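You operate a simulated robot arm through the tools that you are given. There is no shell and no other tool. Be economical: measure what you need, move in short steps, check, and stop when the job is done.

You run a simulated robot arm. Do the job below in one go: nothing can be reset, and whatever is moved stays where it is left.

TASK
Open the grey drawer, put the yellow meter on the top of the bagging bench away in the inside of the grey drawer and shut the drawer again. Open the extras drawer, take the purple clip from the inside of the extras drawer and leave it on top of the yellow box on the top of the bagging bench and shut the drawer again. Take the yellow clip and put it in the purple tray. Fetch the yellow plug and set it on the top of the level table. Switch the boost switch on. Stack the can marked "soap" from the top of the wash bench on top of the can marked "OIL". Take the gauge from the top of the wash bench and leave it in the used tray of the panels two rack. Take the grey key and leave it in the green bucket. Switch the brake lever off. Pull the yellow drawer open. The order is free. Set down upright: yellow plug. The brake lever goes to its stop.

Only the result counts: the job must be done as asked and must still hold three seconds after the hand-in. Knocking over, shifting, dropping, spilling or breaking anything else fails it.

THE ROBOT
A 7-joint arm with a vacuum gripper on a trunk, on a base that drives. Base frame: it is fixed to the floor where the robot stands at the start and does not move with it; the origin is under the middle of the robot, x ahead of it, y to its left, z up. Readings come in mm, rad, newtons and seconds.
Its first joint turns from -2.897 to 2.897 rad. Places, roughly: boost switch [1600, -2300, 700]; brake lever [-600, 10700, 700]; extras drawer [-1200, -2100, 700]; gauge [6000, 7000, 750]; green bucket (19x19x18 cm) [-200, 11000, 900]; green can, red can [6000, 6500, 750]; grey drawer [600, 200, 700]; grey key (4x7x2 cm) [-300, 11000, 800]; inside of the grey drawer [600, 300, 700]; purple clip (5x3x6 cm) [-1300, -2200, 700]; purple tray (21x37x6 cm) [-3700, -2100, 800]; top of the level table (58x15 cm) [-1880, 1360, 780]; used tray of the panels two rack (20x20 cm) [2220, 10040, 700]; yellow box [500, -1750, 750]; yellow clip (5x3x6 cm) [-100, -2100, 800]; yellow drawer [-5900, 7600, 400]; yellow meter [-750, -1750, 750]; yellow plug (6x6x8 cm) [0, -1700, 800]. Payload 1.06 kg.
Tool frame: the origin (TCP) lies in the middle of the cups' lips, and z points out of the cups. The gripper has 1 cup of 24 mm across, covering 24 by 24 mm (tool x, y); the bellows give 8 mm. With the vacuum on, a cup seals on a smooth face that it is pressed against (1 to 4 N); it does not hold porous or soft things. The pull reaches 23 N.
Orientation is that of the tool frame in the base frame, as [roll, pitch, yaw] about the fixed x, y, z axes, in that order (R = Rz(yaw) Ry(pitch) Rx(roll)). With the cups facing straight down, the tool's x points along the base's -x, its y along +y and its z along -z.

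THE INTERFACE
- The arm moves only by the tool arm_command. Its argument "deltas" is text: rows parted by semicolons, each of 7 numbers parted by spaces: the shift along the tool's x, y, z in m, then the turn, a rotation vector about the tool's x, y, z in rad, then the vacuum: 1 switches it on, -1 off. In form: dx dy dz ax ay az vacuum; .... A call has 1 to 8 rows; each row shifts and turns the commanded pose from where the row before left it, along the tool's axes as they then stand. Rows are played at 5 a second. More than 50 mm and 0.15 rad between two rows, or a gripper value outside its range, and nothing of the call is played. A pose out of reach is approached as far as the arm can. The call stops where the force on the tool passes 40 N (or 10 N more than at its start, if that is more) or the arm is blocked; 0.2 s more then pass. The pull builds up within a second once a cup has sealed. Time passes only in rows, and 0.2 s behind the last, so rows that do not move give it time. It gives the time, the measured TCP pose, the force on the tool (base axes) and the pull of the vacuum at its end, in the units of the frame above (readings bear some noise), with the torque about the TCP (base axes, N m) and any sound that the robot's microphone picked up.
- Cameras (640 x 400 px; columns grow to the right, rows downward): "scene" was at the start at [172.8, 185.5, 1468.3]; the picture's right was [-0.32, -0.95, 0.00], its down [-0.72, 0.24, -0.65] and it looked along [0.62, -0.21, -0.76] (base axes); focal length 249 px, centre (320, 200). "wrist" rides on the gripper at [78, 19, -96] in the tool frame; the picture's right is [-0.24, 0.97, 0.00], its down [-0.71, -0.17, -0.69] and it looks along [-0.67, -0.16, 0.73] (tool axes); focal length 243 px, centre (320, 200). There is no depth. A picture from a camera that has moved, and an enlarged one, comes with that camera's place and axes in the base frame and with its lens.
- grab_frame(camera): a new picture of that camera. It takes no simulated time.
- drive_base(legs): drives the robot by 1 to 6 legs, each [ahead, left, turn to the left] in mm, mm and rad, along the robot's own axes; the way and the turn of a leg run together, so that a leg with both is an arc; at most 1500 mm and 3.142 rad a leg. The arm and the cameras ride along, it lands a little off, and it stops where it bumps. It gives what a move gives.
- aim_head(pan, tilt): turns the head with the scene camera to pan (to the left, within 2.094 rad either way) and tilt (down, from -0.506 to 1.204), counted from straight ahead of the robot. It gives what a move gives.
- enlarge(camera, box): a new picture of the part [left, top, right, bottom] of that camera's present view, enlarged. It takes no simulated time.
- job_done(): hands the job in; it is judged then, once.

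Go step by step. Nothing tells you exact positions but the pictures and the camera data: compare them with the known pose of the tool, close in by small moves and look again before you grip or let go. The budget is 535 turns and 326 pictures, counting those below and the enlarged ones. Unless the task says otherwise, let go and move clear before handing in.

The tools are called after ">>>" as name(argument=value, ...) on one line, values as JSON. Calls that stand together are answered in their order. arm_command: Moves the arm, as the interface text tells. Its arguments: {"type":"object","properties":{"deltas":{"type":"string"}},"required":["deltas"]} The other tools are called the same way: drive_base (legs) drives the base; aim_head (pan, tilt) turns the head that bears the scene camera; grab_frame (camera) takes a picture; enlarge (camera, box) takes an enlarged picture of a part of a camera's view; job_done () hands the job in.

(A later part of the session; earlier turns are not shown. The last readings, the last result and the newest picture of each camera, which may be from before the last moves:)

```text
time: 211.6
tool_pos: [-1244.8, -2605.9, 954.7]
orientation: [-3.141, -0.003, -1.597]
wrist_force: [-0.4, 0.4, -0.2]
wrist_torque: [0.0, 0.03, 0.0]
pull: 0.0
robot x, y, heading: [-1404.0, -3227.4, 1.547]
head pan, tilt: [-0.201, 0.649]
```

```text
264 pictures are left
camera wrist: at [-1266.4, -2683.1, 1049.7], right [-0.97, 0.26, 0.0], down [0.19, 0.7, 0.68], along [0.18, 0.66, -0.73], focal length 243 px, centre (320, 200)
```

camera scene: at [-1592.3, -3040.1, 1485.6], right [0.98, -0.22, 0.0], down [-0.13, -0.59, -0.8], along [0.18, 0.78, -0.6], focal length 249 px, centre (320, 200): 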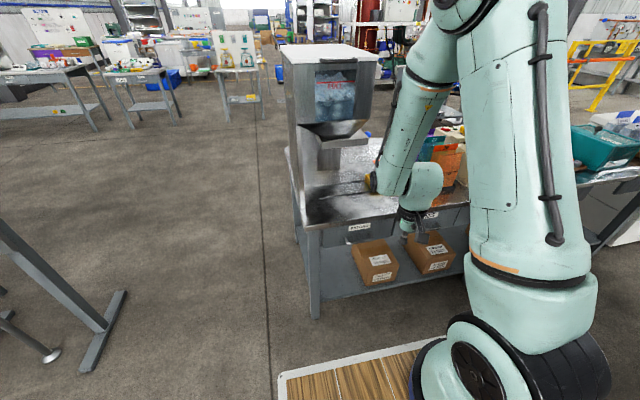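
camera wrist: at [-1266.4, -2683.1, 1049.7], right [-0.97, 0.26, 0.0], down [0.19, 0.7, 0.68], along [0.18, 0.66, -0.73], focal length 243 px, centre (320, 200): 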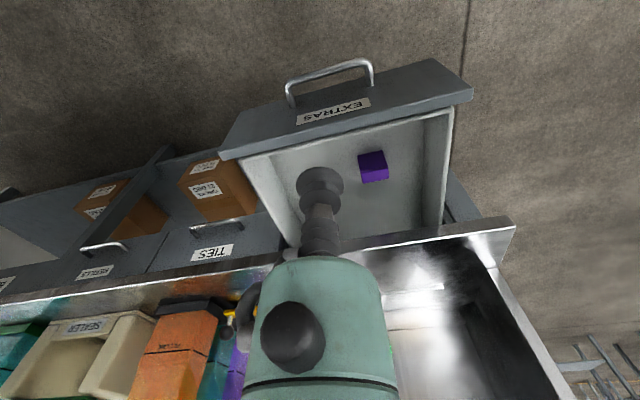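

The purple clip sits inside the drawer near (−1288, −2445). I move above it.

>>> arm_command(deltas="-0.04 0.012 0 0 0 0 -1;-0.04 0.012 0 0 0 0 -1;-0.04 0.012 0.02 0 0 0 -1;-0.037 0.011 0.02 0 0 0 -1;0 0 0.04 0 0 0 -1")

>>> grab_frame(camera="wrist")

```text
time: 212.8
tool_pos: [-1287.0, -2445.9, 874.6]
orientation: [3.141, -0.001, -1.598]
wrist_force: [0.4, 0.1, 0.3]
wrist_torque: [0.01, -0.01, -0.01]
pull: 0.1
robot x, y, heading: [-1401.4, -3228.1, 1.547]
head pan, tilt: [-0.201, 0.649]
```

```text
263 pictures are left
camera wrist: at [-1308.8, -2524.8, 969.1], right [-0.97, 0.26, 0.0], down [0.19, 0.7, 0.68], along [0.18, 0.66, -0.73], focal length 243 px, centre (320, 200)
```

wrist: 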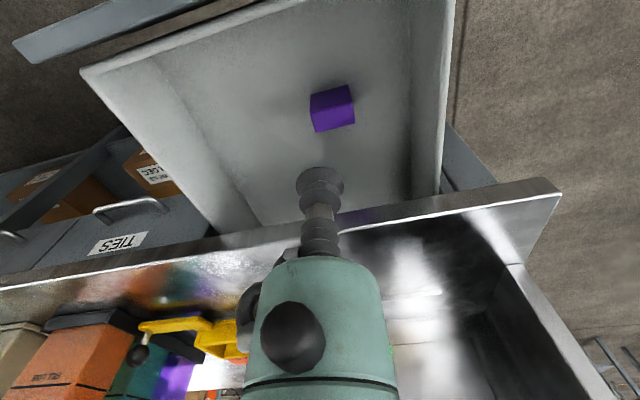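

The clip's top is at about z≈692, y≈−2401. I shift and descend partway.

>>> arm_command(deltas="-0.044 -0.002 0.02 0 0 0 -1;0 0 0.04 0 0 0 -1;0 0 0.04 0 0 0 -1")

>>> grab_frame(camera="wrist")

```text
time: 213.6
tool_pos: [-1284.7, -2403.0, 773.2]
orientation: [3.141, 0.001, -1.596]
wrist_force: [0.5, -0.6, 0.5]
wrist_torque: [0.03, 0.0, 0.04]
pull: 0.0
robot x, y, heading: [-1401.5, -3228.3, 1.546]
head pan, tilt: [-0.201, 0.649]
```

```text
262 pictures are left
camera wrist: at [-1306.3, -2480.7, 869.6], right [-0.97, 0.26, 0.0], down [0.19, 0.7, 0.68], along [0.18, 0.66, -0.73], focal length 243 px, centre (320, 200)
```

wrist: 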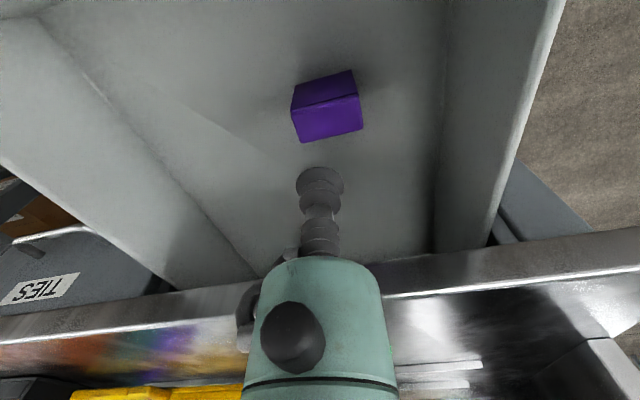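

Estimate confirmed (x −1290, y −2399, top ≈690). I descend with vacuum on.

>>> arm_command(deltas="-0.003 0.005 0.04 0 0 0 1;0 0 0.02 0 0 0 1;0 0 0.01 0 0 0 1;0 0 0.005 0 0 0 1;0 0 0.005 0 0 0 1")

>>> grab_frame(camera="wrist")

```text
time: 214.7
tool_pos: [-1288.5, -2397.8, 701.8]
orientation: [-3.141, 0.007, -1.596]
wrist_force: [-0.9, -0.2, 21.6]
wrist_torque: [0.0, 0.0, -0.01]
pull: 0.0
robot x, y, heading: [-1405.7, -3230.1, 1.548]
head pan, tilt: [-0.201, 0.649]
stopped in row 5: the force on the tool passed its limit at 46 N (the readings are from after the stop); the commanded pose is now the measured one
```

```text
261 pictures are left
camera wrist: at [-1310.9, -2476.2, 796.0], right [-0.97, 0.26, 0.0], down [0.19, 0.7, 0.69], along [0.18, 0.67, -0.72], focal length 243 px, centre (320, 200)
```

wrist: 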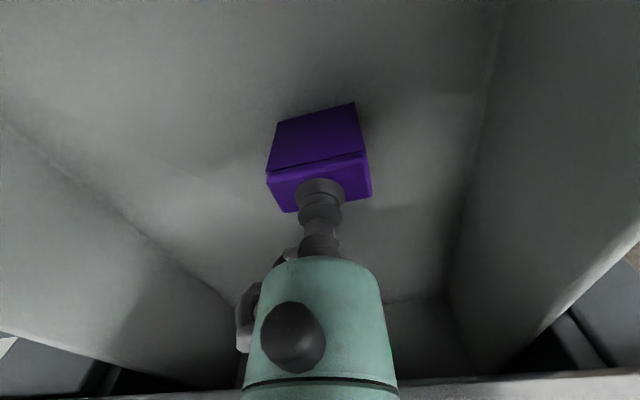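

No seal yet: the cup seems a few mm too far back on the narrow top. I back off, shift 5 mm toward me and press again.

>>> arm_command(deltas="0 0 -0.01 0 0 0 1;0.005 0 0 0 0 0 1;0 0 0.004 0 0 0 1;0 0 0.003 0 0 0 1;0 0 0.001 0 0 0 1;0 0 0 0 0 0 1")

>>> enlarge(camera="wrist", box=[220, 70, 420, 230])

```text
time: 216.1
tool_pos: [-1290.2, -2402.0, 703.0]
orientation: [-3.141, 0.004, -1.596]
wrist_force: [1.3, 1.2, 6.7]
wrist_torque: [-0.06, 0.01, -0.01]
pull: 0.0
robot x, y, heading: [-1403.2, -3227.9, 1.544]
head pan, tilt: [-0.201, 0.649]
```

```text
2.50 times, centred on (320, 150) of wrist
camera zoom: at [-1311.0, -2481.5, 797.4], right [-0.97, 0.26, 0.0], down [0.19, 0.7, 0.69], along [0.18, 0.67, -0.72], focal length 606 px, centre (320, 325)
```

zoom: 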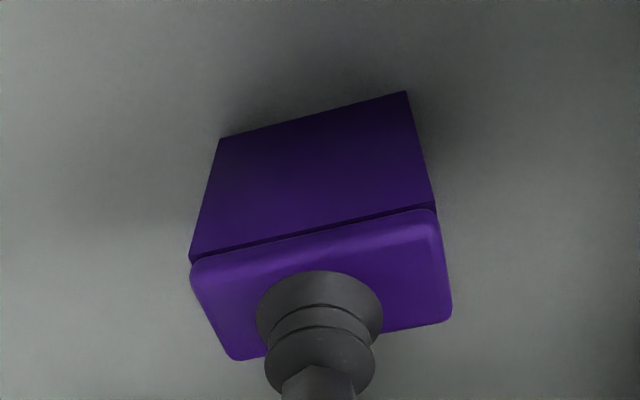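

The cup still overhangs the far edge by ~6 mm; I shift again.

>>> arm_command(deltas="0 0 -0.006 0 0 0 1;0.007 0 0 0 0 0 1;0 0 0.004 0 0 0 1;0 0 0.003 0 0 0 1;0 0 0.001 0 0 0 1;0 0 0 0 0 0 1")

>>> enlarge(camera="wrist", box=[220, 70, 420, 230])

```text
time: 217.5
tool_pos: [-1290.9, -2409.9, 701.7]
orientation: [-3.141, 0.01, -1.597]
wrist_force: [0.1, -1.0, 31.8]
wrist_torque: [0.01, -0.02, 0.0]
pull: 0.1
robot x, y, heading: [-1399.0, -3230.3, 1.548]
head pan, tilt: [-0.201, 0.649]
```

```text
2.50 times, centred on (320, 150) of wrist
camera zoom: at [-1311.0, -2488.7, 795.7], right [-0.97, 0.26, 0.0], down [0.19, 0.7, 0.69], along [0.18, 0.67, -0.72], focal length 606 px, centre (320, 325)
```

zoom: 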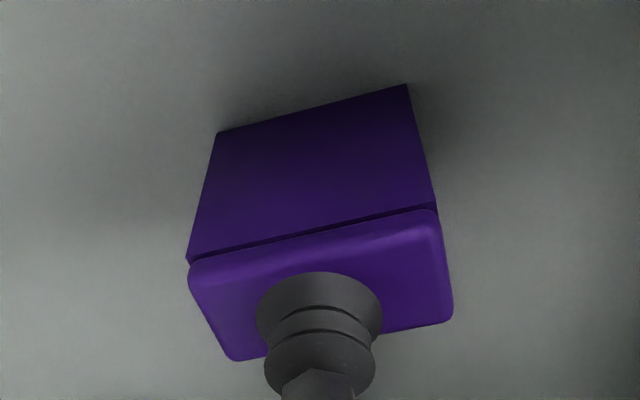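

The clip slid along because the bellows still touched. I lift clear first, then shift and press.

>>> arm_command(deltas="0 0 -0.02 0 0 0 -1;0 0 -0.01 0 0 0 -1;0.008 0 0 0 0 0 -1;0 0 0.012 0 0 0 1;0 0 0.008 0 0 0 1;0 0 0.005 0 0 0 1;0 0 0.002 0 0 0 1;0 0 0 0 0 0 1")

>>> enlarge(camera="wrist", box=[220, 70, 420, 230])

```text
time: 219.3
tool_pos: [-1290.3, -2417.9, 703.0]
orientation: [3.141, 0.005, -1.597]
wrist_force: [-0.1, -0.7, 6.4]
wrist_torque: [0.05, -0.04, 0.02]
pull: 0.0
robot x, y, heading: [-1404.5, -3228.2, 1.543]
head pan, tilt: [-0.201, 0.649]
```

```text
2.50 times, centred on (320, 150) of wrist
camera zoom: at [-1310.9, -2496.1, 797.4], right [-0.97, 0.26, 0.0], down [0.19, 0.7, 0.69], along [0.18, 0.67, -0.72], focal length 606 px, centre (320, 325)
```

zoom: 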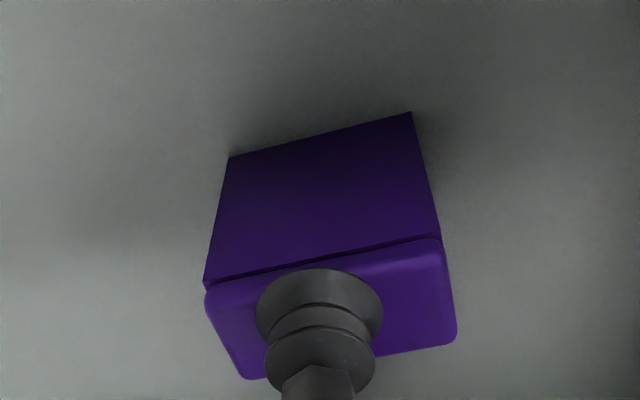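

The cup is nearly centred but not sealing; flat width is tight. I try small shifts, lifting clear each time.

>>> arm_command(deltas="0 0 -0.02 0 0 0 1;-0.002 -0.003 -0.005 0 0 0 1;0 0 0.015 0 0 0 1;0 0 0.006 0 0 0 1;0 0 0.003 0 0 0 1;0 0 0.002 0 0 0 1;0 0 0 0 0 0 1")

>>> arm_command(deltas="0 0 -0.02 0 0 0 1;0.004 0 -0.005 0 0 0 1;0 0 0.015 0 0 0 1;0 0 0.006 0 0 0 1;0 0 0.003 0 0 0 1;0 0 0.002 0 0 0 1;0 0 0 0 0 0 1")

>>> enlarge(camera="wrist", box=[220, 70, 420, 230])

```text
time: 220.9
tool_pos: [-1288.2, -2417.7, 701.6]
orientation: [3.142, 0.005, -1.596]
wrist_force: [-0.8, 1.3, 18.2]
wrist_torque: [0.11, 0.06, -0.01]
pull: 22.6
robot x, y, heading: [-1406.2, -3231.4, 1.548]
head pan, tilt: [-0.201, 0.649]
```

```text
time: 222.5
tool_pos: [-1287.0, -2419.9, 702.3]
orientation: [-3.14, 0.005, -1.598]
wrist_force: [1.0, 0.3, 14.5]
wrist_torque: [0.09, 0.01, -0.01]
pull: 22.4
robot x, y, heading: [-1404.6, -3231.1, 1.547]
head pan, tilt: [-0.201, 0.649]
```

```text
2.50 times, centred on (320, 150) of wrist
camera zoom: at [-1307.7, -2498.7, 796.9], right [-0.97, 0.26, 0.0], down [0.19, 0.7, 0.69], along [0.18, 0.67, -0.72], focal length 606 px, centre (320, 325)
```

zoom: 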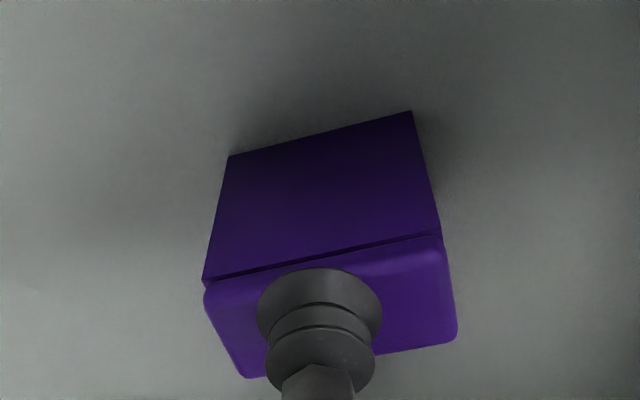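

Sealed now. I lift the clip out of the drawer.

>>> arm_command(deltas="0 0 -0.01 0 0 0 1;0 0 -0.02 0 0 0 1;0 0 -0.04 0 0 0 1;0 0 -0.05 0 0 0 1;0 0 -0.05 0 0 0 1;0 0 -0.05 0 0 0 1;0 0 -0.05 0 0 0 1")

>>> grab_frame(camera="wrist")

>>> aim_head(pan=-0.8, tilt=0.6)

>>> grab_frame(camera="scene")

```text
time: 224.1
tool_pos: [-1285.0, -2422.2, 969.0]
orientation: [3.141, 0.003, -1.597]
wrist_force: [-0.3, 0.0, -1.1]
wrist_torque: [0.03, -0.01, -0.02]
pull: 22.2
robot x, y, heading: [-1403.3, -3228.7, 1.551]
head pan, tilt: [-0.201, 0.649]
```

```text
256 pictures are left
camera wrist: at [-1304.9, -2500.9, 1062.7], right [-0.97, 0.26, 0.0], down [0.19, 0.7, 0.69], along [0.18, 0.66, -0.73], focal length 243 px, centre (320, 200)
```

wrist: 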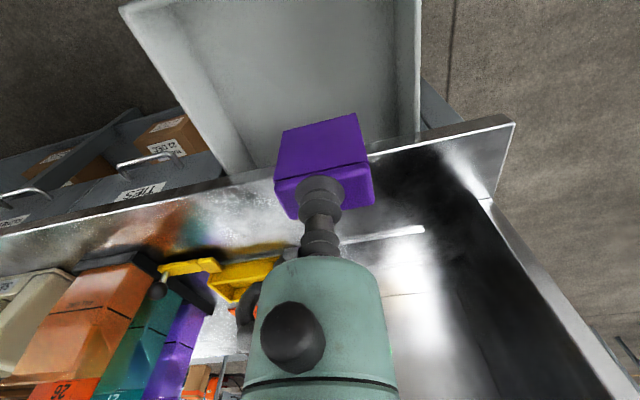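

```text
time: 225.1
tool_pos: [-1282.2, -2423.2, 966.5]
orientation: [-3.141, 0.005, -1.597]
wrist_force: [0.4, -0.3, 0.3]
wrist_torque: [0.0, -0.01, -0.01]
pull: 23.1
robot x, y, heading: [-1400.3, -3227.3, 1.544]
head pan, tilt: [-0.799, 0.6]
```

```text
255 pictures are left
camera scene: at [-1546.8, -3064.6, 1489.9], right [0.68, -0.73, 0.0], down [-0.41, -0.38, -0.82], along [0.6, 0.56, -0.57], focal length 249 px, centre (320, 200)
```

scene: 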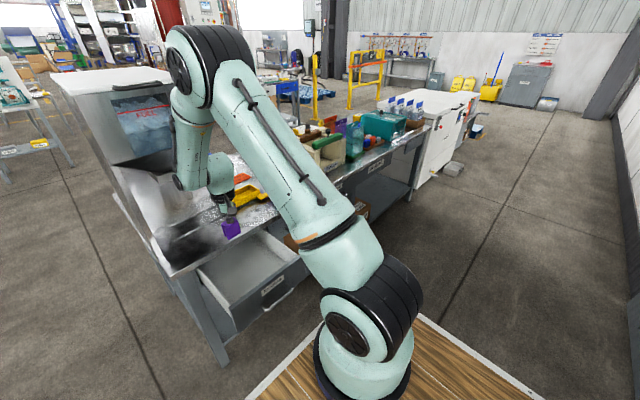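

Clip is held. I retract the arm and drive along the back to reach the yellow NUTS box from behind.

>>> arm_command(deltas="0.045 0 0 0 0 0 1;0.05 0 0 0 0 0 1;0.05 0 0 0 0 0 1;0.05 0 0 0 0 0 1")

>>> drive_base(legs=[[0, 0, 0.02], [0, -1400, 0], [0, -400, 0]])

>>> aim_head(pan=-0.1, tilt=0.55)

>>> grab_frame(camera="scene")

>>> grab_frame(camera="wrist")

```text
time: 226.1
tool_pos: [-1291.0, -2617.7, 968.9]
orientation: [3.142, 0.006, -1.597]
wrist_force: [-0.1, 0.3, -0.6]
wrist_torque: [-0.02, 0.03, 0.02]
pull: 22.6
robot x, y, heading: [-1400.5, -3228.7, 1.547]
head pan, tilt: [-0.799, 0.6]
```

```text
time: 235.7
tool_pos: [536.6, -2620.9, 969.9]
orientation: [-3.141, 0.005, -1.578]
wrist_force: [-0.4, -1.0, -0.5]
wrist_torque: [0.02, -0.03, 0.0]
pull: 22.6
robot x, y, heading: [437.2, -3233.6, 1.568]
head pan, tilt: [-0.799, 0.6]
```

```text
time: 236.8
tool_pos: [537.3, -2621.1, 970.4]
orientation: [-3.14, 0.006, -1.578]
wrist_force: [-0.5, -0.4, 0.6]
wrist_torque: [0.02, 0.01, 0.03]
pull: 22.4
robot x, y, heading: [437.0, -3236.7, 1.564]
head pan, tilt: [-0.099, 0.55]
```

```text
254 pictures are left
camera scene: at [235.5, -3045.2, 1494.4], right [0.99, -0.1, 0.0], down [-0.05, -0.52, -0.85], along [0.09, 0.85, -0.52], focal length 249 px, centre (320, 200)
```

scene: 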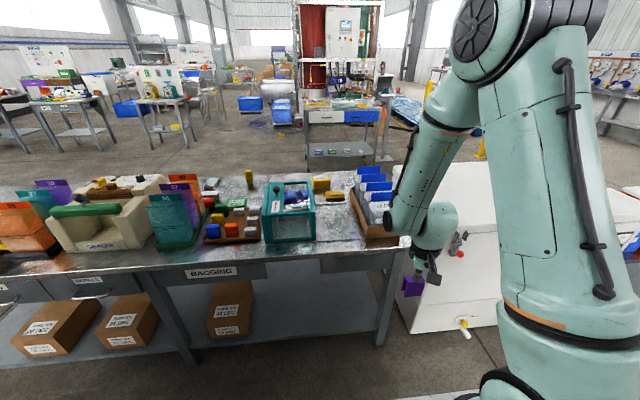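

```text
253 pictures are left
camera wrist: at [517.4, -2700.1, 1064.3], right [-0.97, 0.24, 0.0], down [0.18, 0.7, 0.69], along [0.17, 0.67, -0.73], focal length 243 px, centre (320, 200)
```

wrist: 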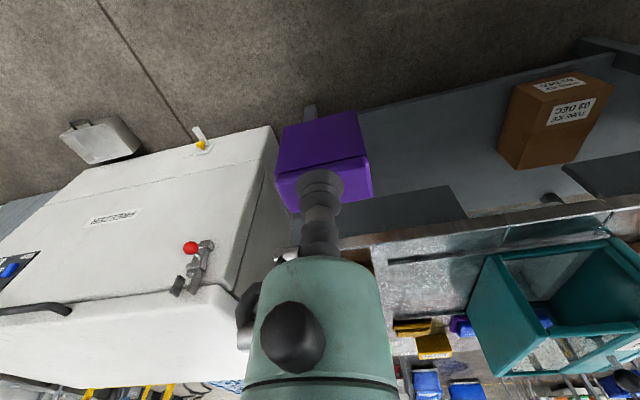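

The NUTS box top is about (381, −1790, 845), between the teal box and the card tray. I raise the arm and drive closer.

>>> arm_command(deltas="0 0 -0.05 0 0 0 1;0 0 -0.05 0 0 0 1;0 0 -0.05 0 0 0 1;0 0 -0.05 0 0 0 1")

>>> drive_base(legs=[[430, 0, 0]])

>>> aim_head(pan=-0.1, tilt=0.75)

>>> grab_frame(camera="scene")

>>> grab_frame(camera="wrist")

```text
time: 237.8
tool_pos: [537.4, -2620.7, 1171.6]
orientation: [3.141, 0.007, -1.579]
wrist_force: [0.6, -0.3, 0.0]
wrist_torque: [0.01, 0.01, -0.02]
pull: 23.3
robot x, y, heading: [437.3, -3238.0, 1.569]
head pan, tilt: [-0.099, 0.55]
```

```text
time: 240.5
tool_pos: [541.1, -2180.0, 1170.6]
orientation: [3.141, 0.005, -1.579]
wrist_force: [-0.4, -0.2, 0.1]
wrist_torque: [-0.02, 0.0, 0.0]
pull: 22.6
robot x, y, heading: [438.3, -2793.5, 1.566]
head pan, tilt: [-0.099, 0.55]
```

```text
time: 241.2
tool_pos: [540.9, -2180.3, 1171.3]
orientation: [-3.141, 0.007, -1.577]
wrist_force: [0.9, 0.4, 0.2]
wrist_torque: [0.0, 0.02, 0.0]
pull: 23.2
robot x, y, heading: [437.8, -2795.9, 1.562]
head pan, tilt: [-0.099, 0.75]
```

```text
252 pictures are left
camera scene: at [236.8, -2610.4, 1477.1], right [0.99, -0.1, 0.0], down [-0.07, -0.68, -0.73], along [0.08, 0.73, -0.68], focal length 249 px, centre (320, 200)
```

scene: 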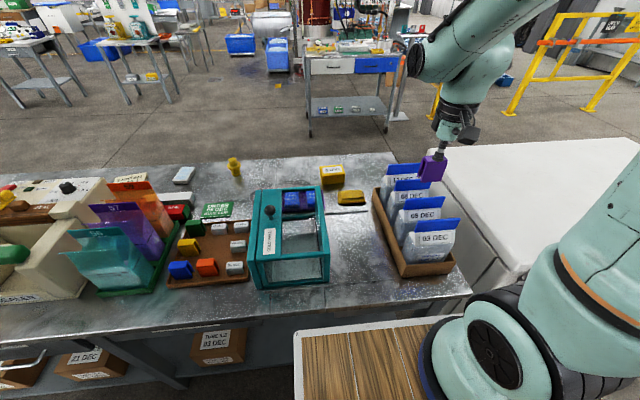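

```text
251 pictures are left
camera wrist: at [520.9, -2258.6, 1266.0], right [-0.97, 0.24, 0.0], down [0.18, 0.7, 0.69], along [0.17, 0.67, -0.73], focal length 243 px, centre (320, 200)
```

wrist: 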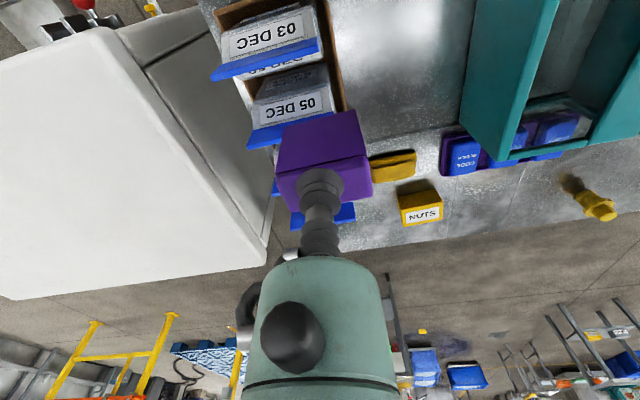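

Excellent view: box top ≈ (384, −1757, 841); plug and clip tray are visible too. I move the clip over the box at height.

>>> arm_command(deltas="-0.045 0.018 0 0 0 0 1;-0.045 0.018 0 0 0 0 1;-0.045 0.018 0 0 0 0 1;-0.045 0.018 0 0 0 0 1;-0.045 0.018 0 0 0 0 1;-0.045 0.018 0 0 0 0 1;-0.045 0.018 0 0 0 0 1;-0.045 0.018 0 0 0 0 1")

>>> arm_command(deltas="-0.045 0.014 0 0 0 0 1;-0.02 0 0.04 0 0 0 1;0 0 0.05 0 0 0 1;0 0 0.05 0 0 0 1")

>>> grab_frame(camera="wrist")

>>> grab_frame(camera="scene")

```text
time: 243.0
tool_pos: [399.2, -1820.4, 1171.7]
orientation: [3.14, 0.006, -1.577]
wrist_force: [0.1, -0.5, 0.7]
wrist_torque: [0.03, 0.01, 0.01]
pull: 0.0
robot x, y, heading: [438.1, -2794.0, 1.562]
head pan, tilt: [-0.099, 0.75]
```

```text
time: 244.0
tool_pos: [391.5, -1784.2, 1043.3]
orientation: [3.14, 0.006, -1.578]
wrist_force: [-0.3, -0.2, 0.3]
wrist_torque: [0.01, -0.01, -0.01]
pull: 0.0
out of reach, approached as far as the arm can: row 1, 2
robot x, y, heading: [439.1, -2792.3, 1.562]
head pan, tilt: [-0.099, 0.75]
```

```text
250 pictures are left
camera wrist: at [371.1, -1864.3, 1137.2], right [-0.97, 0.24, 0.0], down [0.18, 0.7, 0.69], along [0.17, 0.67, -0.72], focal length 243 px, centre (320, 200)
```

wrist: 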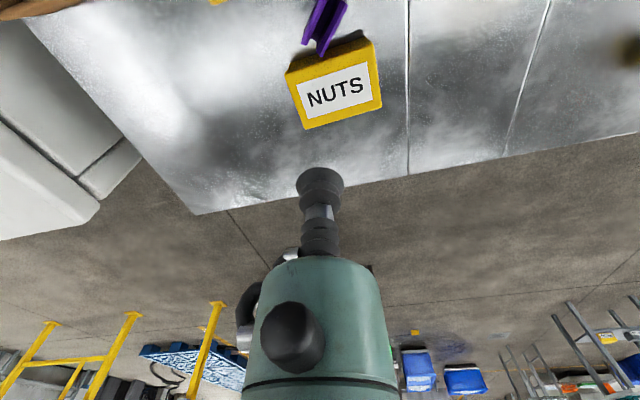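

```text
249 pictures are left
camera scene: at [237.0, -2610.7, 1477.1], right [0.99, -0.1, 0.0], down [-0.07, -0.68, -0.73], along [0.08, 0.73, -0.68], focal length 249 px, centre (320, 200)
```

scene: 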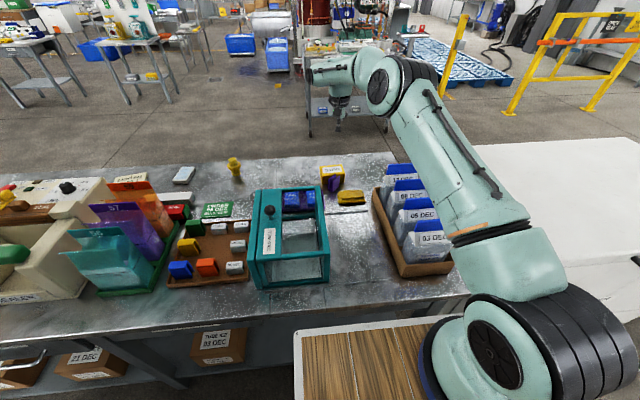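

The clip came off during the fast move and fell beside the NUTS box. I look closely.

>>> enlarge(camera="wrist", box=[240, 0, 420, 140])

>>> enlarge(camera="scene", box=[280, 140, 400, 220])

```text
2.86 times, centred on (330, 70) of wrist
camera zoom: at [371.1, -1864.3, 1137.2], right [-0.97, 0.24, 0.0], down [0.18, 0.7, 0.69], along [0.17, 0.67, -0.72], focal length 693 px, centre (291, 571)
```

zoom: 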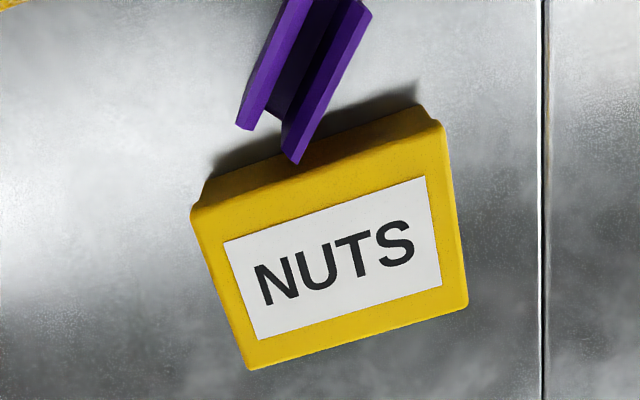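

```text
5.00 times, centred on (340, 180) of scene
camera zoom: at [237.0, -2610.7, 1477.1], right [0.99, -0.1, 0.0], down [-0.07, -0.68, -0.73], along [0.08, 0.73, -0.68], focal length 1246 px, centre (220, 300)
```

zoom: 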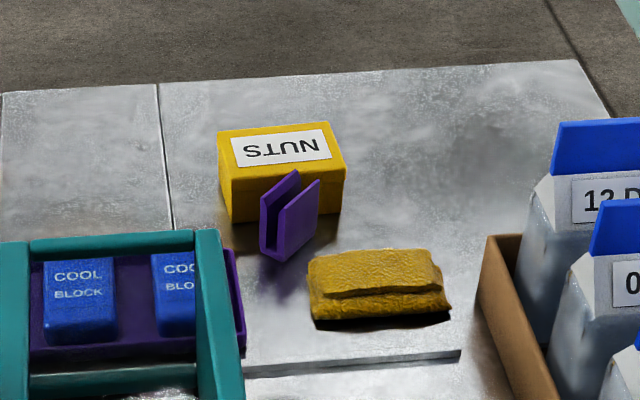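

The clip is a U-channel, now standing open side up beside the box; I'll recover it from the front later. While at the back I'll do the boost switch first, so I retract the arm high and back away.

>>> arm_command(deltas="0 0 -0.05 0 0 0 -1;0 0 -0.05 0 0 0 -1;0.03 0 -0.03 0 0 0 -1;0.045 -0.015 0 0 0 0 -1;0.045 -0.015 0 0 0 0 -1;0.045 -0.015 0 0 0 0 -1;0.045 -0.015 0 0 0 0 -1;0.045 -0.015 0 0 0 0 -1")

>>> arm_command(deltas="0.045 -0.015 0 0 0 0 -1;0.045 -0.015 0 0 0 0 -1;0.045 -0.015 0 0 0 0 -1")

>>> drive_base(legs=[[-440, 0, 0], [0, -1060, 0]])

>>> aim_head(pan=0.0, tilt=0.6)

>>> grab_frame(camera="scene")

>>> grab_frame(camera="wrist")

```text
time: 245.8
tool_pos: [465.3, -2041.0, 1170.5]
orientation: [-3.141, 0.005, -1.579]
wrist_force: [0.1, 0.4, -1.0]
wrist_torque: [-0.06, -0.02, -0.01]
pull: 0.2
robot x, y, heading: [437.1, -2791.0, 1.568]
head pan, tilt: [-0.099, 0.75]
```

```text
time: 246.6
tool_pos: [509.8, -2174.0, 1171.8]
orientation: [3.141, 0.005, -1.577]
wrist_force: [-0.4, 0.2, 0.4]
wrist_torque: [-0.05, 0.02, -0.01]
pull: 0.1
robot x, y, heading: [439.0, -2793.0, 1.562]
head pan, tilt: [-0.099, 0.75]
```

```text
time: 254.4
tool_pos: [1574.9, -2618.1, 1172.0]
orientation: [-3.14, 0.004, -1.572]
wrist_force: [0.8, -0.4, -0.3]
wrist_torque: [0.0, 0.01, 0.02]
pull: 0.2
robot x, y, heading: [1507.9, -3233.6, 1.568]
head pan, tilt: [-0.099, 0.75]
```

```text
time: 255.1
tool_pos: [1574.9, -2617.5, 1172.5]
orientation: [-3.14, 0.006, -1.573]
wrist_force: [0.2, -1.0, 0.0]
wrist_torque: [0.02, -0.03, 0.01]
pull: 0.0
robot x, y, heading: [1507.9, -3236.9, 1.569]
head pan, tilt: [0.0, 0.6]
```

```text
246 pictures are left
camera scene: at [1296.6, -3048.4, 1489.9], right [1.0, 0.0, 0.0], down [0.0, -0.57, -0.82], along [0.0, 0.82, -0.57], focal length 249 px, centre (320, 200)
```

scene: 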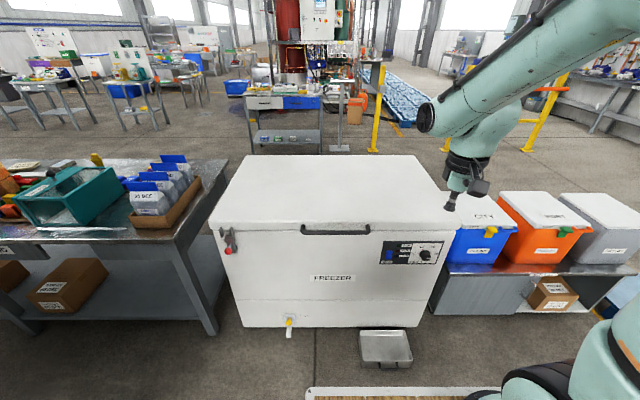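

```text
245 pictures are left
camera wrist: at [1555.3, -2696.8, 1267.0], right [-0.97, 0.24, 0.0], down [0.17, 0.7, 0.69], along [0.16, 0.67, -0.72], focal length 243 px, centre (320, 200)
```

wrist: 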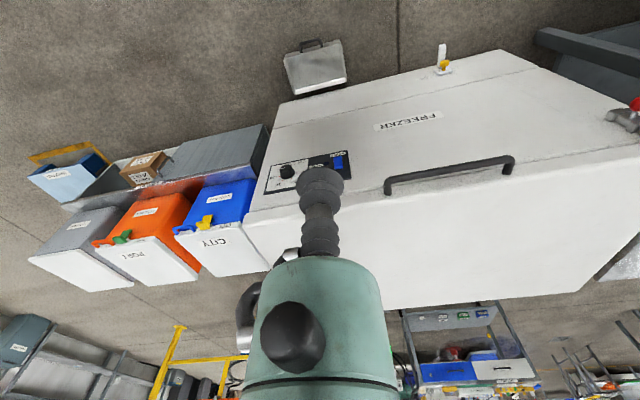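

The freezer's rear panel has a blue switch, labels and a knob. I zoom in.

>>> enlarge(camera="scene", box=[370, 230, 460, 280])

>>> enlarge(camera="wrist", box=[250, 140, 370, 210])

```text
7.11 times, centred on (415, 255) of scene
camera zoom: at [1296.6, -3048.4, 1489.9], right [1.0, 0.0, 0.0], down [0.0, -0.57, -0.82], along [0.0, 0.82, -0.57], focal length 1772 px, centre (-356, -191)
```

zoom: 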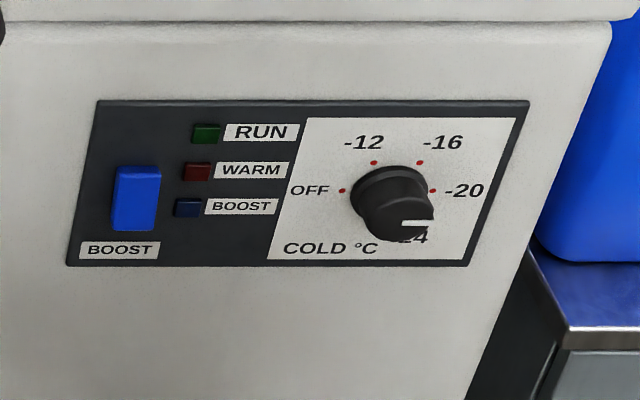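

```text
5.33 times, centred on (310, 175) of wrist
camera zoom: at [1555.3, -2696.8, 1267.0], right [-0.97, 0.24, 0.0], down [0.17, 0.7, 0.69], along [0.16, 0.67, -0.72], focal length 1294 px, centre (373, 333)
```

zoom: 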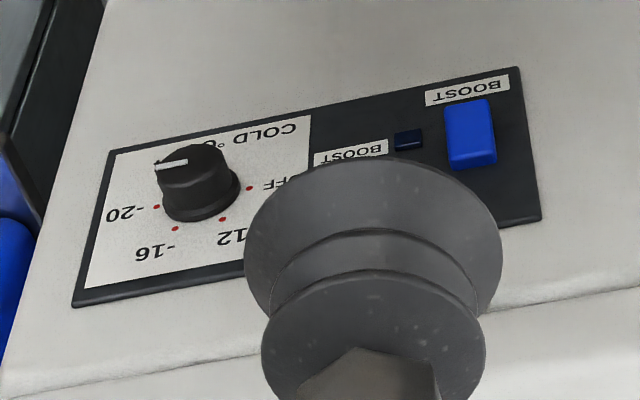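

The BOOST rocker is at about (1597, −2297, 688) and its lamp is dark. I lower and turn the tool toward it.

>>> arm_command(deltas="0 -0.022 0.04 0 0 0 -1;0 0 0.05 0 0 0 -1;0 0 0.05 0 0 0 -1;0 0 0.05 0 0 0 -1;0 0 0.05 0 0 0 -1;0 0 0.05 0 0 0 -1;0 0 0.05 0 0 0 -1;0 0 0.05 0 0 0 -1")

>>> arm_command(deltas="0 0 0.05 0 0 0 -1;0 0 0.025 0 0 0 -1;0 0 0 0 -0.15 0 -1;0 0 0 0 -0.15 0 -1;0 0 0 0 -0.15 0 -1;0 0 0 0 -0.15 0 -1;0 0 0 0 -0.15 0 -1;0 0 0 0 -0.15 0 -1")

>>> arm_command(deltas="0 0 0 0 -0.15 0 -1;0 0 0 0 -0.15 0 -1;0 0 0 0 -0.15 0 -1;0 0 0 0 -0.15 0 -1;0 0 0 0 -0.071 0 -1;0 0 0.05 0 0 0 -1;0 0 0.05 0 0 0 -1;0 0 0.05 0 0 0 -1")

>>> grab_frame(camera="wrist")

```text
time: 256.9
tool_pos: [1595.5, -2616.2, 781.2]
orientation: [-3.14, 0.007, -1.572]
wrist_force: [-0.3, -0.2, 0.1]
wrist_torque: [0.03, 0.02, -0.03]
pull: 0.1
robot x, y, heading: [1508.0, -3236.8, 1.573]
head pan, tilt: [0.0, 0.6]
```

```text
time: 258.7
tool_pos: [1596.3, -2617.0, 708.4]
orientation: [3.141, 0.909, -1.572]
wrist_force: [0.5, 0.0, 0.3]
wrist_torque: [-0.02, 0.03, 0.01]
pull: 0.0
robot x, y, heading: [1506.3, -3239.9, 1.571]
head pan, tilt: [0.0, 0.6]
```

```text
time: 260.5
tool_pos: [1597.7, -2465.4, 708.4]
orientation: [0.189, 1.565, 1.759]
wrist_force: [1.0, 0.5, -0.6]
wrist_torque: [0.01, 0.03, 0.0]
pull: 0.0
robot x, y, heading: [1505.6, -3240.3, 1.57]
head pan, tilt: [0.0, 0.6]
```

```text
242 pictures are left
camera wrist: at [1577.1, -2560.8, 629.4], right [-0.97, 0.0, 0.24], down [0.17, -0.69, 0.7], along [0.16, 0.72, 0.67], focal length 243 px, centre (320, 200)
```

wrist: 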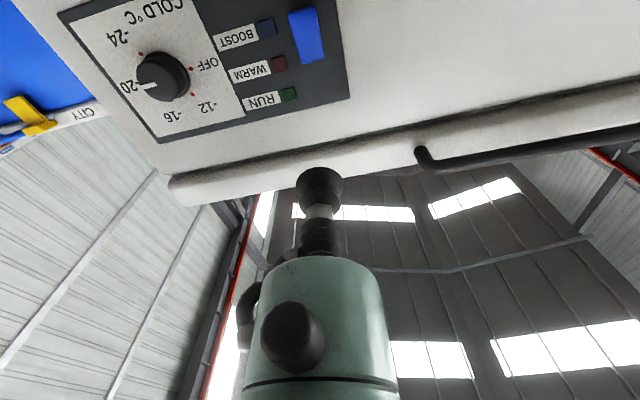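

I close in and re-measure the rocker.

>>> arm_command(deltas="0.01 0 0.04 0 0 0 -1;0.01 0 0.04 0 0 0 -1;0 0 0.03 0 0 0 -1")

>>> grab_frame(camera="wrist")

```text
time: 261.3
tool_pos: [1597.7, -2354.3, 687.8]
orientation: [0.099, 1.567, 1.667]
wrist_force: [-0.2, 0.1, -0.1]
wrist_torque: [-0.01, 0.01, 0.01]
pull: 0.1
robot x, y, heading: [1506.1, -3234.9, 1.565]
head pan, tilt: [0.0, 0.6]
```

```text
241 pictures are left
camera wrist: at [1577.9, -2449.4, 609.3], right [-0.97, 0.0, 0.24], down [0.17, -0.69, 0.71], along [0.16, 0.73, 0.67], focal length 243 px, centre (320, 200)
```

wrist: 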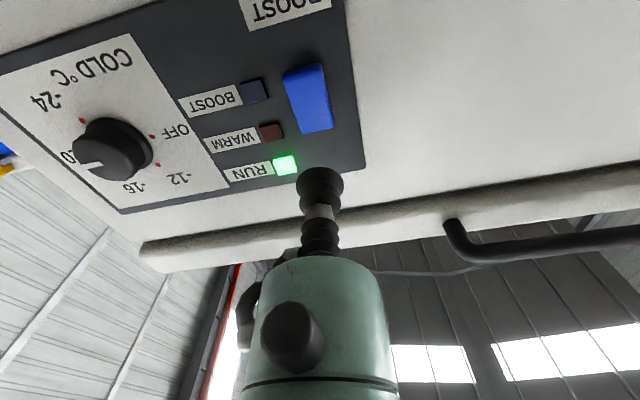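

The rocker spans z≈653–702 at x≈1603. I press its upper half.

>>> arm_command(deltas="-0.01 -0.005 0.03 0 0 0 -1;0 0 0.02 0 0 0 -1;0 0 0.01 0 0 0 -1;0 0 0.006 0 0 0 -1;0 0 0.004 0 0 0 -1;0 0 0.004 0 0 0 -1;0 0 0.004 0 0 0 -1;0 0 0.004 0 0 0 -1")

>>> grab_frame(camera="wrist")

```text
time: 263.1
tool_pos: [1602.6, -2274.9, 698.0]
orientation: [0.066, 1.565, 1.636]
wrist_force: [-0.5, -5.2, 3.1]
wrist_torque: [-0.09, -0.04, 0.01]
pull: 0.0
robot x, y, heading: [1506.4, -3236.3, 1.565]
head pan, tilt: [0.0, 0.6]
```

```text
240 pictures are left
camera wrist: at [1582.4, -2369.3, 619.1], right [-0.97, 0.0, 0.24], down [0.17, -0.69, 0.7], along [0.16, 0.72, 0.67], focal length 243 px, centre (320, 200)
```

wrist: 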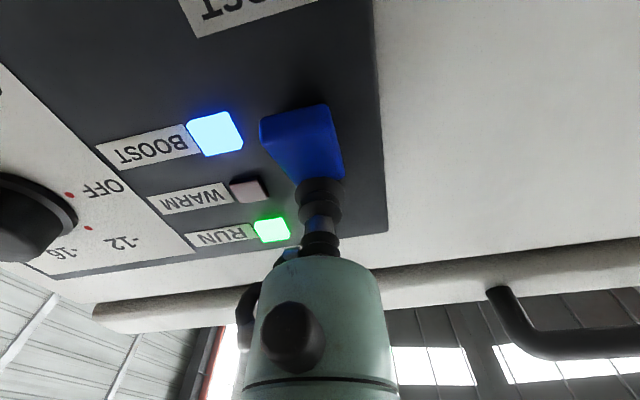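

The BOOST lamp is lit. I back off and check that it stays on.

>>> arm_command(deltas="0 0 -0.02 0 0 0 -1;0 0 -0.05 0 0 0 -1;0 0 -0.05 0 0 0 -1")

>>> grab_frame(camera="wrist")

>>> arm_command(deltas="0 0 -0.05 0 0 0 -1;0 0 -0.05 0 0 0 -1;0 0 -0.05 0 0 0 -1;-0.05 0 -0.01 0 0 0 -1;-0.01 0 -0.01 0 0 0 -1")

```text
time: 263.9
tool_pos: [1603.2, -2394.5, 698.5]
orientation: [0.035, 1.566, 1.603]
wrist_force: [0.8, 0.2, -0.5]
wrist_torque: [-0.03, -0.01, 0.01]
pull: 0.0
robot x, y, heading: [1509.2, -3237.4, 1.573]
head pan, tilt: [0.0, 0.6]
```

```text
239 pictures are left
camera wrist: at [1583.0, -2489.9, 619.0], right [-0.97, 0.0, 0.24], down [0.17, -0.69, 0.7], along [0.16, 0.72, 0.67], focal length 243 px, centre (320, 200)
```

wrist: 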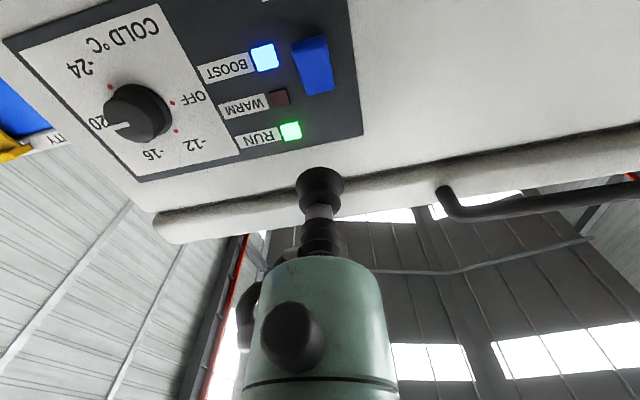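

```text
refused: row 4 steps farther than a row can; nothing moved
```

BOOST stays on. I retract and drive back along the bench to shut the extras drawer.

>>> arm_command(deltas="0 0 -0.05 0 0 0 -1;0 0 -0.05 0 0 0 -1;0 0 -0.05 0 0 0 -1;0 0 -0.05 0 0 0 -1;-0.03 0 -0.03 0 0 0 -1;-0.022 0 -0.02 0 0 0 -1")

>>> drive_base(legs=[[-50, 0, 0], [0, 1425, 0], [0, 1425, 0]])

>>> grab_frame(camera="wrist")

```text
time: 265.3
tool_pos: [1602.4, -2643.3, 749.8]
orientation: [0.15, 1.565, 1.721]
wrist_force: [0.5, 0.4, -0.1]
wrist_torque: [-0.01, 0.01, -0.03]
pull: 0.1
robot x, y, heading: [1505.4, -3238.2, 1.571]
head pan, tilt: [0.0, 0.6]
```

```text
time: 279.5
tool_pos: [-1234.4, -2728.4, 749.2]
orientation: [0.087, 1.566, 1.689]
wrist_force: [0.5, 0.1, 0.2]
wrist_torque: [0.0, -0.03, 0.02]
pull: 0.0
robot x, y, heading: [-1309.1, -3325.9, 1.6]
head pan, tilt: [0.0, 0.6]
```

```text
238 pictures are left
camera wrist: at [-1251.7, -2824.4, 669.9], right [-0.97, -0.03, 0.24], down [0.19, -0.68, 0.7], along [0.14, 0.73, 0.67], focal length 243 px, centre (320, 200)
```

wrist: 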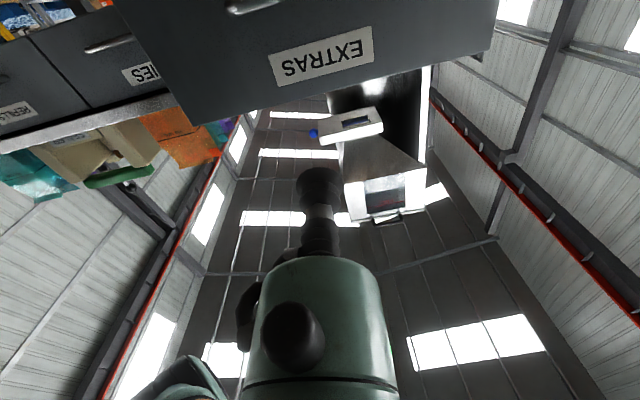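

Aligned with EXTRAS. I push it shut along the tool axis.

>>> arm_command(deltas="0 0 0.045 0 0 0 -1;0 0 0.045 0 0 0 -1;0 0 0.045 0 0 0 -1;0 0 0.02 0 0 0 -1;0 0 0.015 0 0 0 -1;0 0 0.015 0 0 0 -1;0 0 0.015 0 0 0 -1;0 0 0.015 0 0 0 -1")

>>> arm_command(deltas="0 0 0.015 0 0 0 -1;0 0 0.015 0 0 0 -1;0 0 0.015 0 0 0 -1;0 0 0.015 0 0 0 -1;0 0 0.015 0 0 0 -1;0 0 0.015 0 0 0 -1;0 0 0.015 0 0 0 -1;0 0 0.015 0 0 0 -1")

>>> arm_command(deltas="0 0 0.015 0 0 0 -1;0 0 0.015 0 0 0 -1;0 0 0.015 0 0 0 -1;0 0 0.015 0 0 0 -1;0 0 0.01 0 0 0 -1;0 0 0.01 0 0 0 -1;0 0 0.008 0 0 0 -1;0 0 0.005 0 0 0 -1")

```text
time: 281.3
tool_pos: [-1242.6, -2513.7, 750.3]
orientation: [0.169, 1.566, 1.77]
wrist_force: [-0.4, -0.6, -0.8]
wrist_torque: [0.0, -0.01, 0.01]
pull: 0.1
robot x, y, heading: [-1314.0, -3325.6, 1.599]
head pan, tilt: [0.0, 0.6]
```

```text
time: 283.1
tool_pos: [-1245.7, -2393.8, 751.7]
orientation: [0.124, 1.564, 1.722]
wrist_force: [-0.1, 0.3, 0.0]
wrist_torque: [-0.01, 0.0, -0.01]
pull: 0.1
robot x, y, heading: [-1309.3, -3322.1, 1.6]
head pan, tilt: [0.0, 0.6]
```

```text
time: 284.9
tool_pos: [-1248.4, -2301.4, 751.2]
orientation: [0.085, 1.567, 1.688]
wrist_force: [0.7, -0.8, 0.8]
wrist_torque: [0.01, -0.02, 0.0]
pull: 0.0
robot x, y, heading: [-1309.8, -3324.3, 1.602]
head pan, tilt: [0.0, 0.6]
```

>>> arm_command(deltas="0 0 0.005 0 0 0 -1;0 0 0.004 0 0 0 -1;0 0 0.004 0 0 0 -1;0 0 0.004 0 0 0 -1;0 0 0.004 0 0 0 -1")

>>> grab_frame(camera="wrist")

```text
time: 285.6
tool_pos: [-1246.9, -2293.8, 748.2]
orientation: [1.392, 1.569, 2.991]
wrist_force: [-0.3, -18.7, 3.7]
wrist_torque: [-0.06, -0.1, -0.03]
pull: 0.1
robot x, y, heading: [-1307.1, -3326.6, 1.604]
head pan, tilt: [0.0, 0.6]
stopped in row 3: the force on the tool passed its limit at 48 N (the readings are from after the stop); the commanded pose is now the measured one
```

```text
237 pictures are left
camera wrist: at [-1264.4, -2389.1, 669.6], right [-0.97, -0.03, 0.24], down [0.19, -0.68, 0.71], along [0.14, 0.73, 0.67], focal length 243 px, centre (320, 200)
```

wrist: 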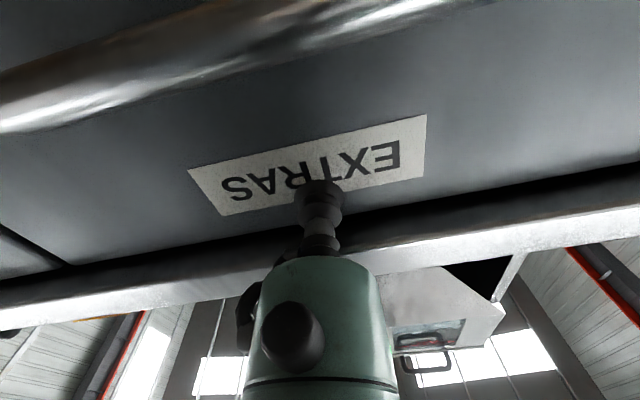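

EXTRAS is shut. I retract, point the tool down, and go along the back to the yellow clip in the brown tray near (−126, −2091).

>>> arm_command(deltas="0 0 -0.03 0 0 0 -1;0 0 -0.05 0 0 0 -1;0 0 -0.05 0 0 0 -1;0 0 -0.05 0 0 0 -1;0 0 -0.05 0 0 0 -1;0 0 -0.05 0 0 0 -1;0 0 -0.05 0 0 0 -1;0 0 -0.05 0 0 0 -1")

>>> arm_command(deltas="0 0 0 0 0.15 0 -1;0 0 0 0 0.15 0 -1;0 0 0 0 0.15 0 -1;0 0 0 0 0.15 0 -1;0 0 0 0 0.15 0 -1;0 0 0 0 0.15 0 -1;0 0 0 0 0.15 0 -1;0 0 0 0 0.15 0 -1")

>>> arm_command(deltas="0 0 0 0 0.15 0 -1;0 0 0 0 0.15 0 -1;0 0 0 0 0.07 0 -1;0 0 -0.05 0 0 0 -1;0 0 -0.05 0 0 0 -1;0 0 -0.05 0 0 0 -1;0 0 -0.05 0 0 0 -1;0 0 -0.05 0 0 0 -1")

>>> arm_command(deltas="0 0 -0.05 0 0 0 -1;0 0 -0.05 0 0 0 -1;0 0 -0.05 0 0 0 -1")

>>> drive_base(legs=[[0, 0, -0.03], [0, -1060, 0], [420, 0, 0]])

>>> aim_head(pan=-0.1, tilt=0.8)

>>> grab_frame(camera="scene")

>>> grab_frame(camera="wrist")

```text
time: 287.4
tool_pos: [-1240.7, -2671.4, 749.8]
orientation: [0.596, 1.567, 2.199]
wrist_force: [-0.6, -0.6, 0.8]
wrist_torque: [0.01, 0.02, -0.02]
pull: 0.1
robot x, y, heading: [-1313.8, -3325.2, 1.606]
head pan, tilt: [0.0, 0.6]
```

```text
time: 289.2
tool_pos: [-1236.2, -2671.3, 748.6]
orientation: [3.14, 0.372, -1.542]
wrist_force: [0.3, 0.4, 0.3]
wrist_torque: [0.01, 0.0, 0.03]
pull: 0.0
robot x, y, heading: [-1308.9, -3330.3, 1.603]
head pan, tilt: [0.0, 0.6]
```

```text
time: 291.0
tool_pos: [-1235.4, -2672.5, 999.0]
orientation: [3.139, 0.003, -1.541]
wrist_force: [0.7, 0.4, 0.7]
wrist_torque: [-0.05, 0.0, 0.03]
pull: 0.0
robot x, y, heading: [-1308.9, -3328.4, 1.599]
head pan, tilt: [0.0, 0.6]
```

```text
time: 291.8
tool_pos: [-1234.4, -2674.4, 1149.0]
orientation: [-3.141, 0.001, -1.541]
wrist_force: [-0.5, 0.3, -0.8]
wrist_torque: [-0.04, 0.02, -0.02]
pull: 0.2
robot x, y, heading: [-1310.4, -3327.9, 1.605]
head pan, tilt: [0.0, 0.6]
```

```text
time: 299.9
tool_pos: [-174.5, -2237.0, 1148.0]
orientation: [3.141, 0.003, -1.56]
wrist_force: [0.4, 0.5, -0.8]
wrist_torque: [-0.02, 0.04, -0.05]
pull: 0.0
robot x, y, heading: [-263.4, -2888.1, 1.583]
head pan, tilt: [0.0, 0.6]
```

```text
time: 300.6
tool_pos: [-173.9, -2236.8, 1148.2]
orientation: [3.14, 0.004, -1.56]
wrist_force: [0.9, -0.3, 0.2]
wrist_torque: [0.01, -0.03, -0.01]
pull: 0.1
robot x, y, heading: [-265.3, -2888.5, 1.584]
head pan, tilt: [-0.099, 0.799]
```

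```text
236 pictures are left
camera scene: at [-467.4, -2710.6, 1473.1], right [1.0, -0.08, 0.0], down [-0.06, -0.71, -0.7], along [0.06, 0.7, -0.72], focal length 249 px, centre (320, 200)
```

scene: 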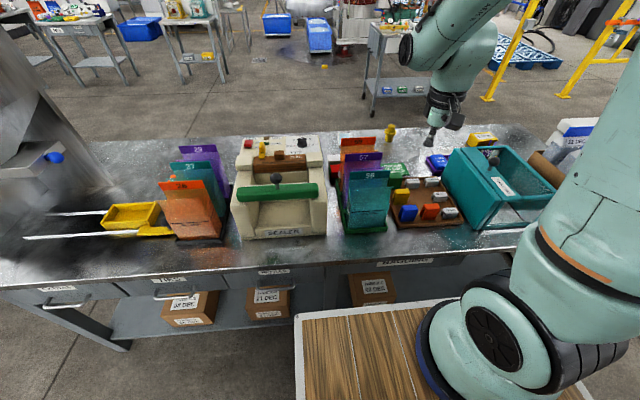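

```text
235 pictures are left
camera wrist: at [-191.5, -2315.8, 1242.9], right [-0.97, 0.22, 0.0], down [0.16, 0.71, 0.69], along [0.15, 0.67, -0.73], focal length 243 px, centre (320, 200)
```

wrist: 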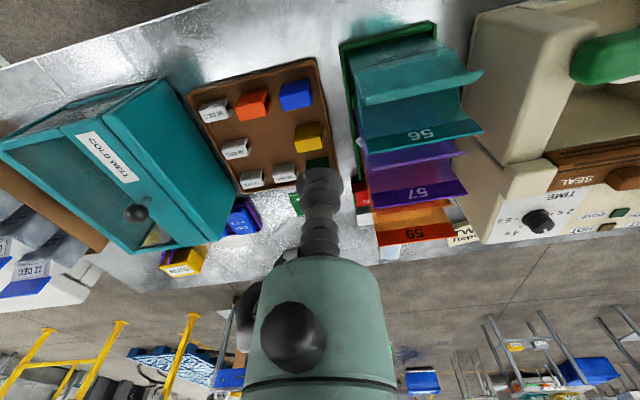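

The yellow clip top is near (−125, −2104, 841). I move above it and descend partway, slowly.

>>> arm_command(deltas="-0.035 -0.013 0 0 0 0 -1;-0.035 -0.013 0.02 0 0 0 -1;-0.035 -0.013 0.03 0 0 0 -1;-0.028 -0.011 0.03 0 0 0 -1;0 0 0.05 0 0 0 -1;0 0 0.05 0 0 0 -1;0 0 0.03 0 0 0 -1")

>>> grab_frame(camera="wrist")

```text
time: 302.2
tool_pos: [-125.5, -2103.7, 938.5]
orientation: [3.139, 0.003, -1.56]
wrist_force: [-0.7, -0.3, -0.1]
wrist_torque: [0.01, 0.03, -0.02]
pull: 0.0
robot x, y, heading: [-259.0, -2887.8, 1.583]
head pan, tilt: [-0.099, 0.799]
```

```text
234 pictures are left
camera wrist: at [-144.7, -2181.9, 1034.3], right [-0.97, 0.22, 0.0], down [0.16, 0.71, 0.69], along [0.15, 0.67, -0.73], focal length 243 px, centre (320, 200)
```

wrist: 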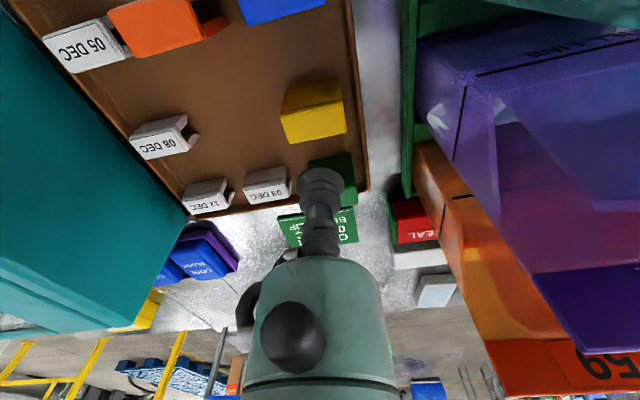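

I refine: clip centre about (−119, −2088). Shift and lower more.

>>> arm_command(deltas="-0.016 -0.006 0.03 0 0 0 -1;0 0 0.03 0 0 0 -1")

>>> enlarge(camera="wrist", box=[220, 50, 420, 210])

```text
time: 302.8
tool_pos: [-120.4, -2085.2, 878.7]
orientation: [-3.141, 0.005, -1.558]
wrist_force: [0.2, 0.4, -1.1]
wrist_torque: [0.0, 0.0, -0.01]
pull: 0.0
robot x, y, heading: [-264.5, -2886.7, 1.583]
head pan, tilt: [-0.099, 0.799]
```

```text
2.50 times, centred on (320, 130) of wrist
camera zoom: at [-139.5, -2164.1, 973.7], right [-0.97, 0.22, 0.0], down [0.16, 0.71, 0.69], along [0.15, 0.67, -0.73], focal length 606 px, centre (320, 375)
```

zoom: 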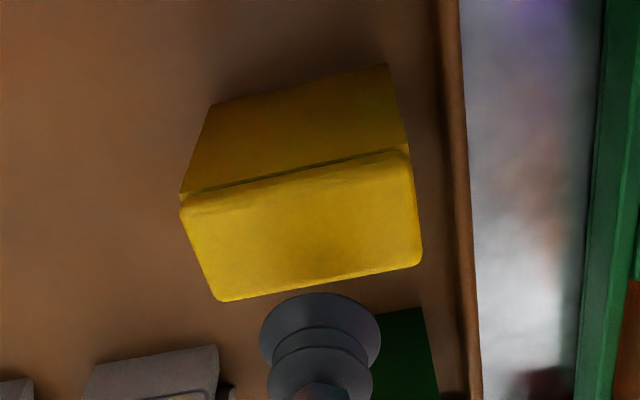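

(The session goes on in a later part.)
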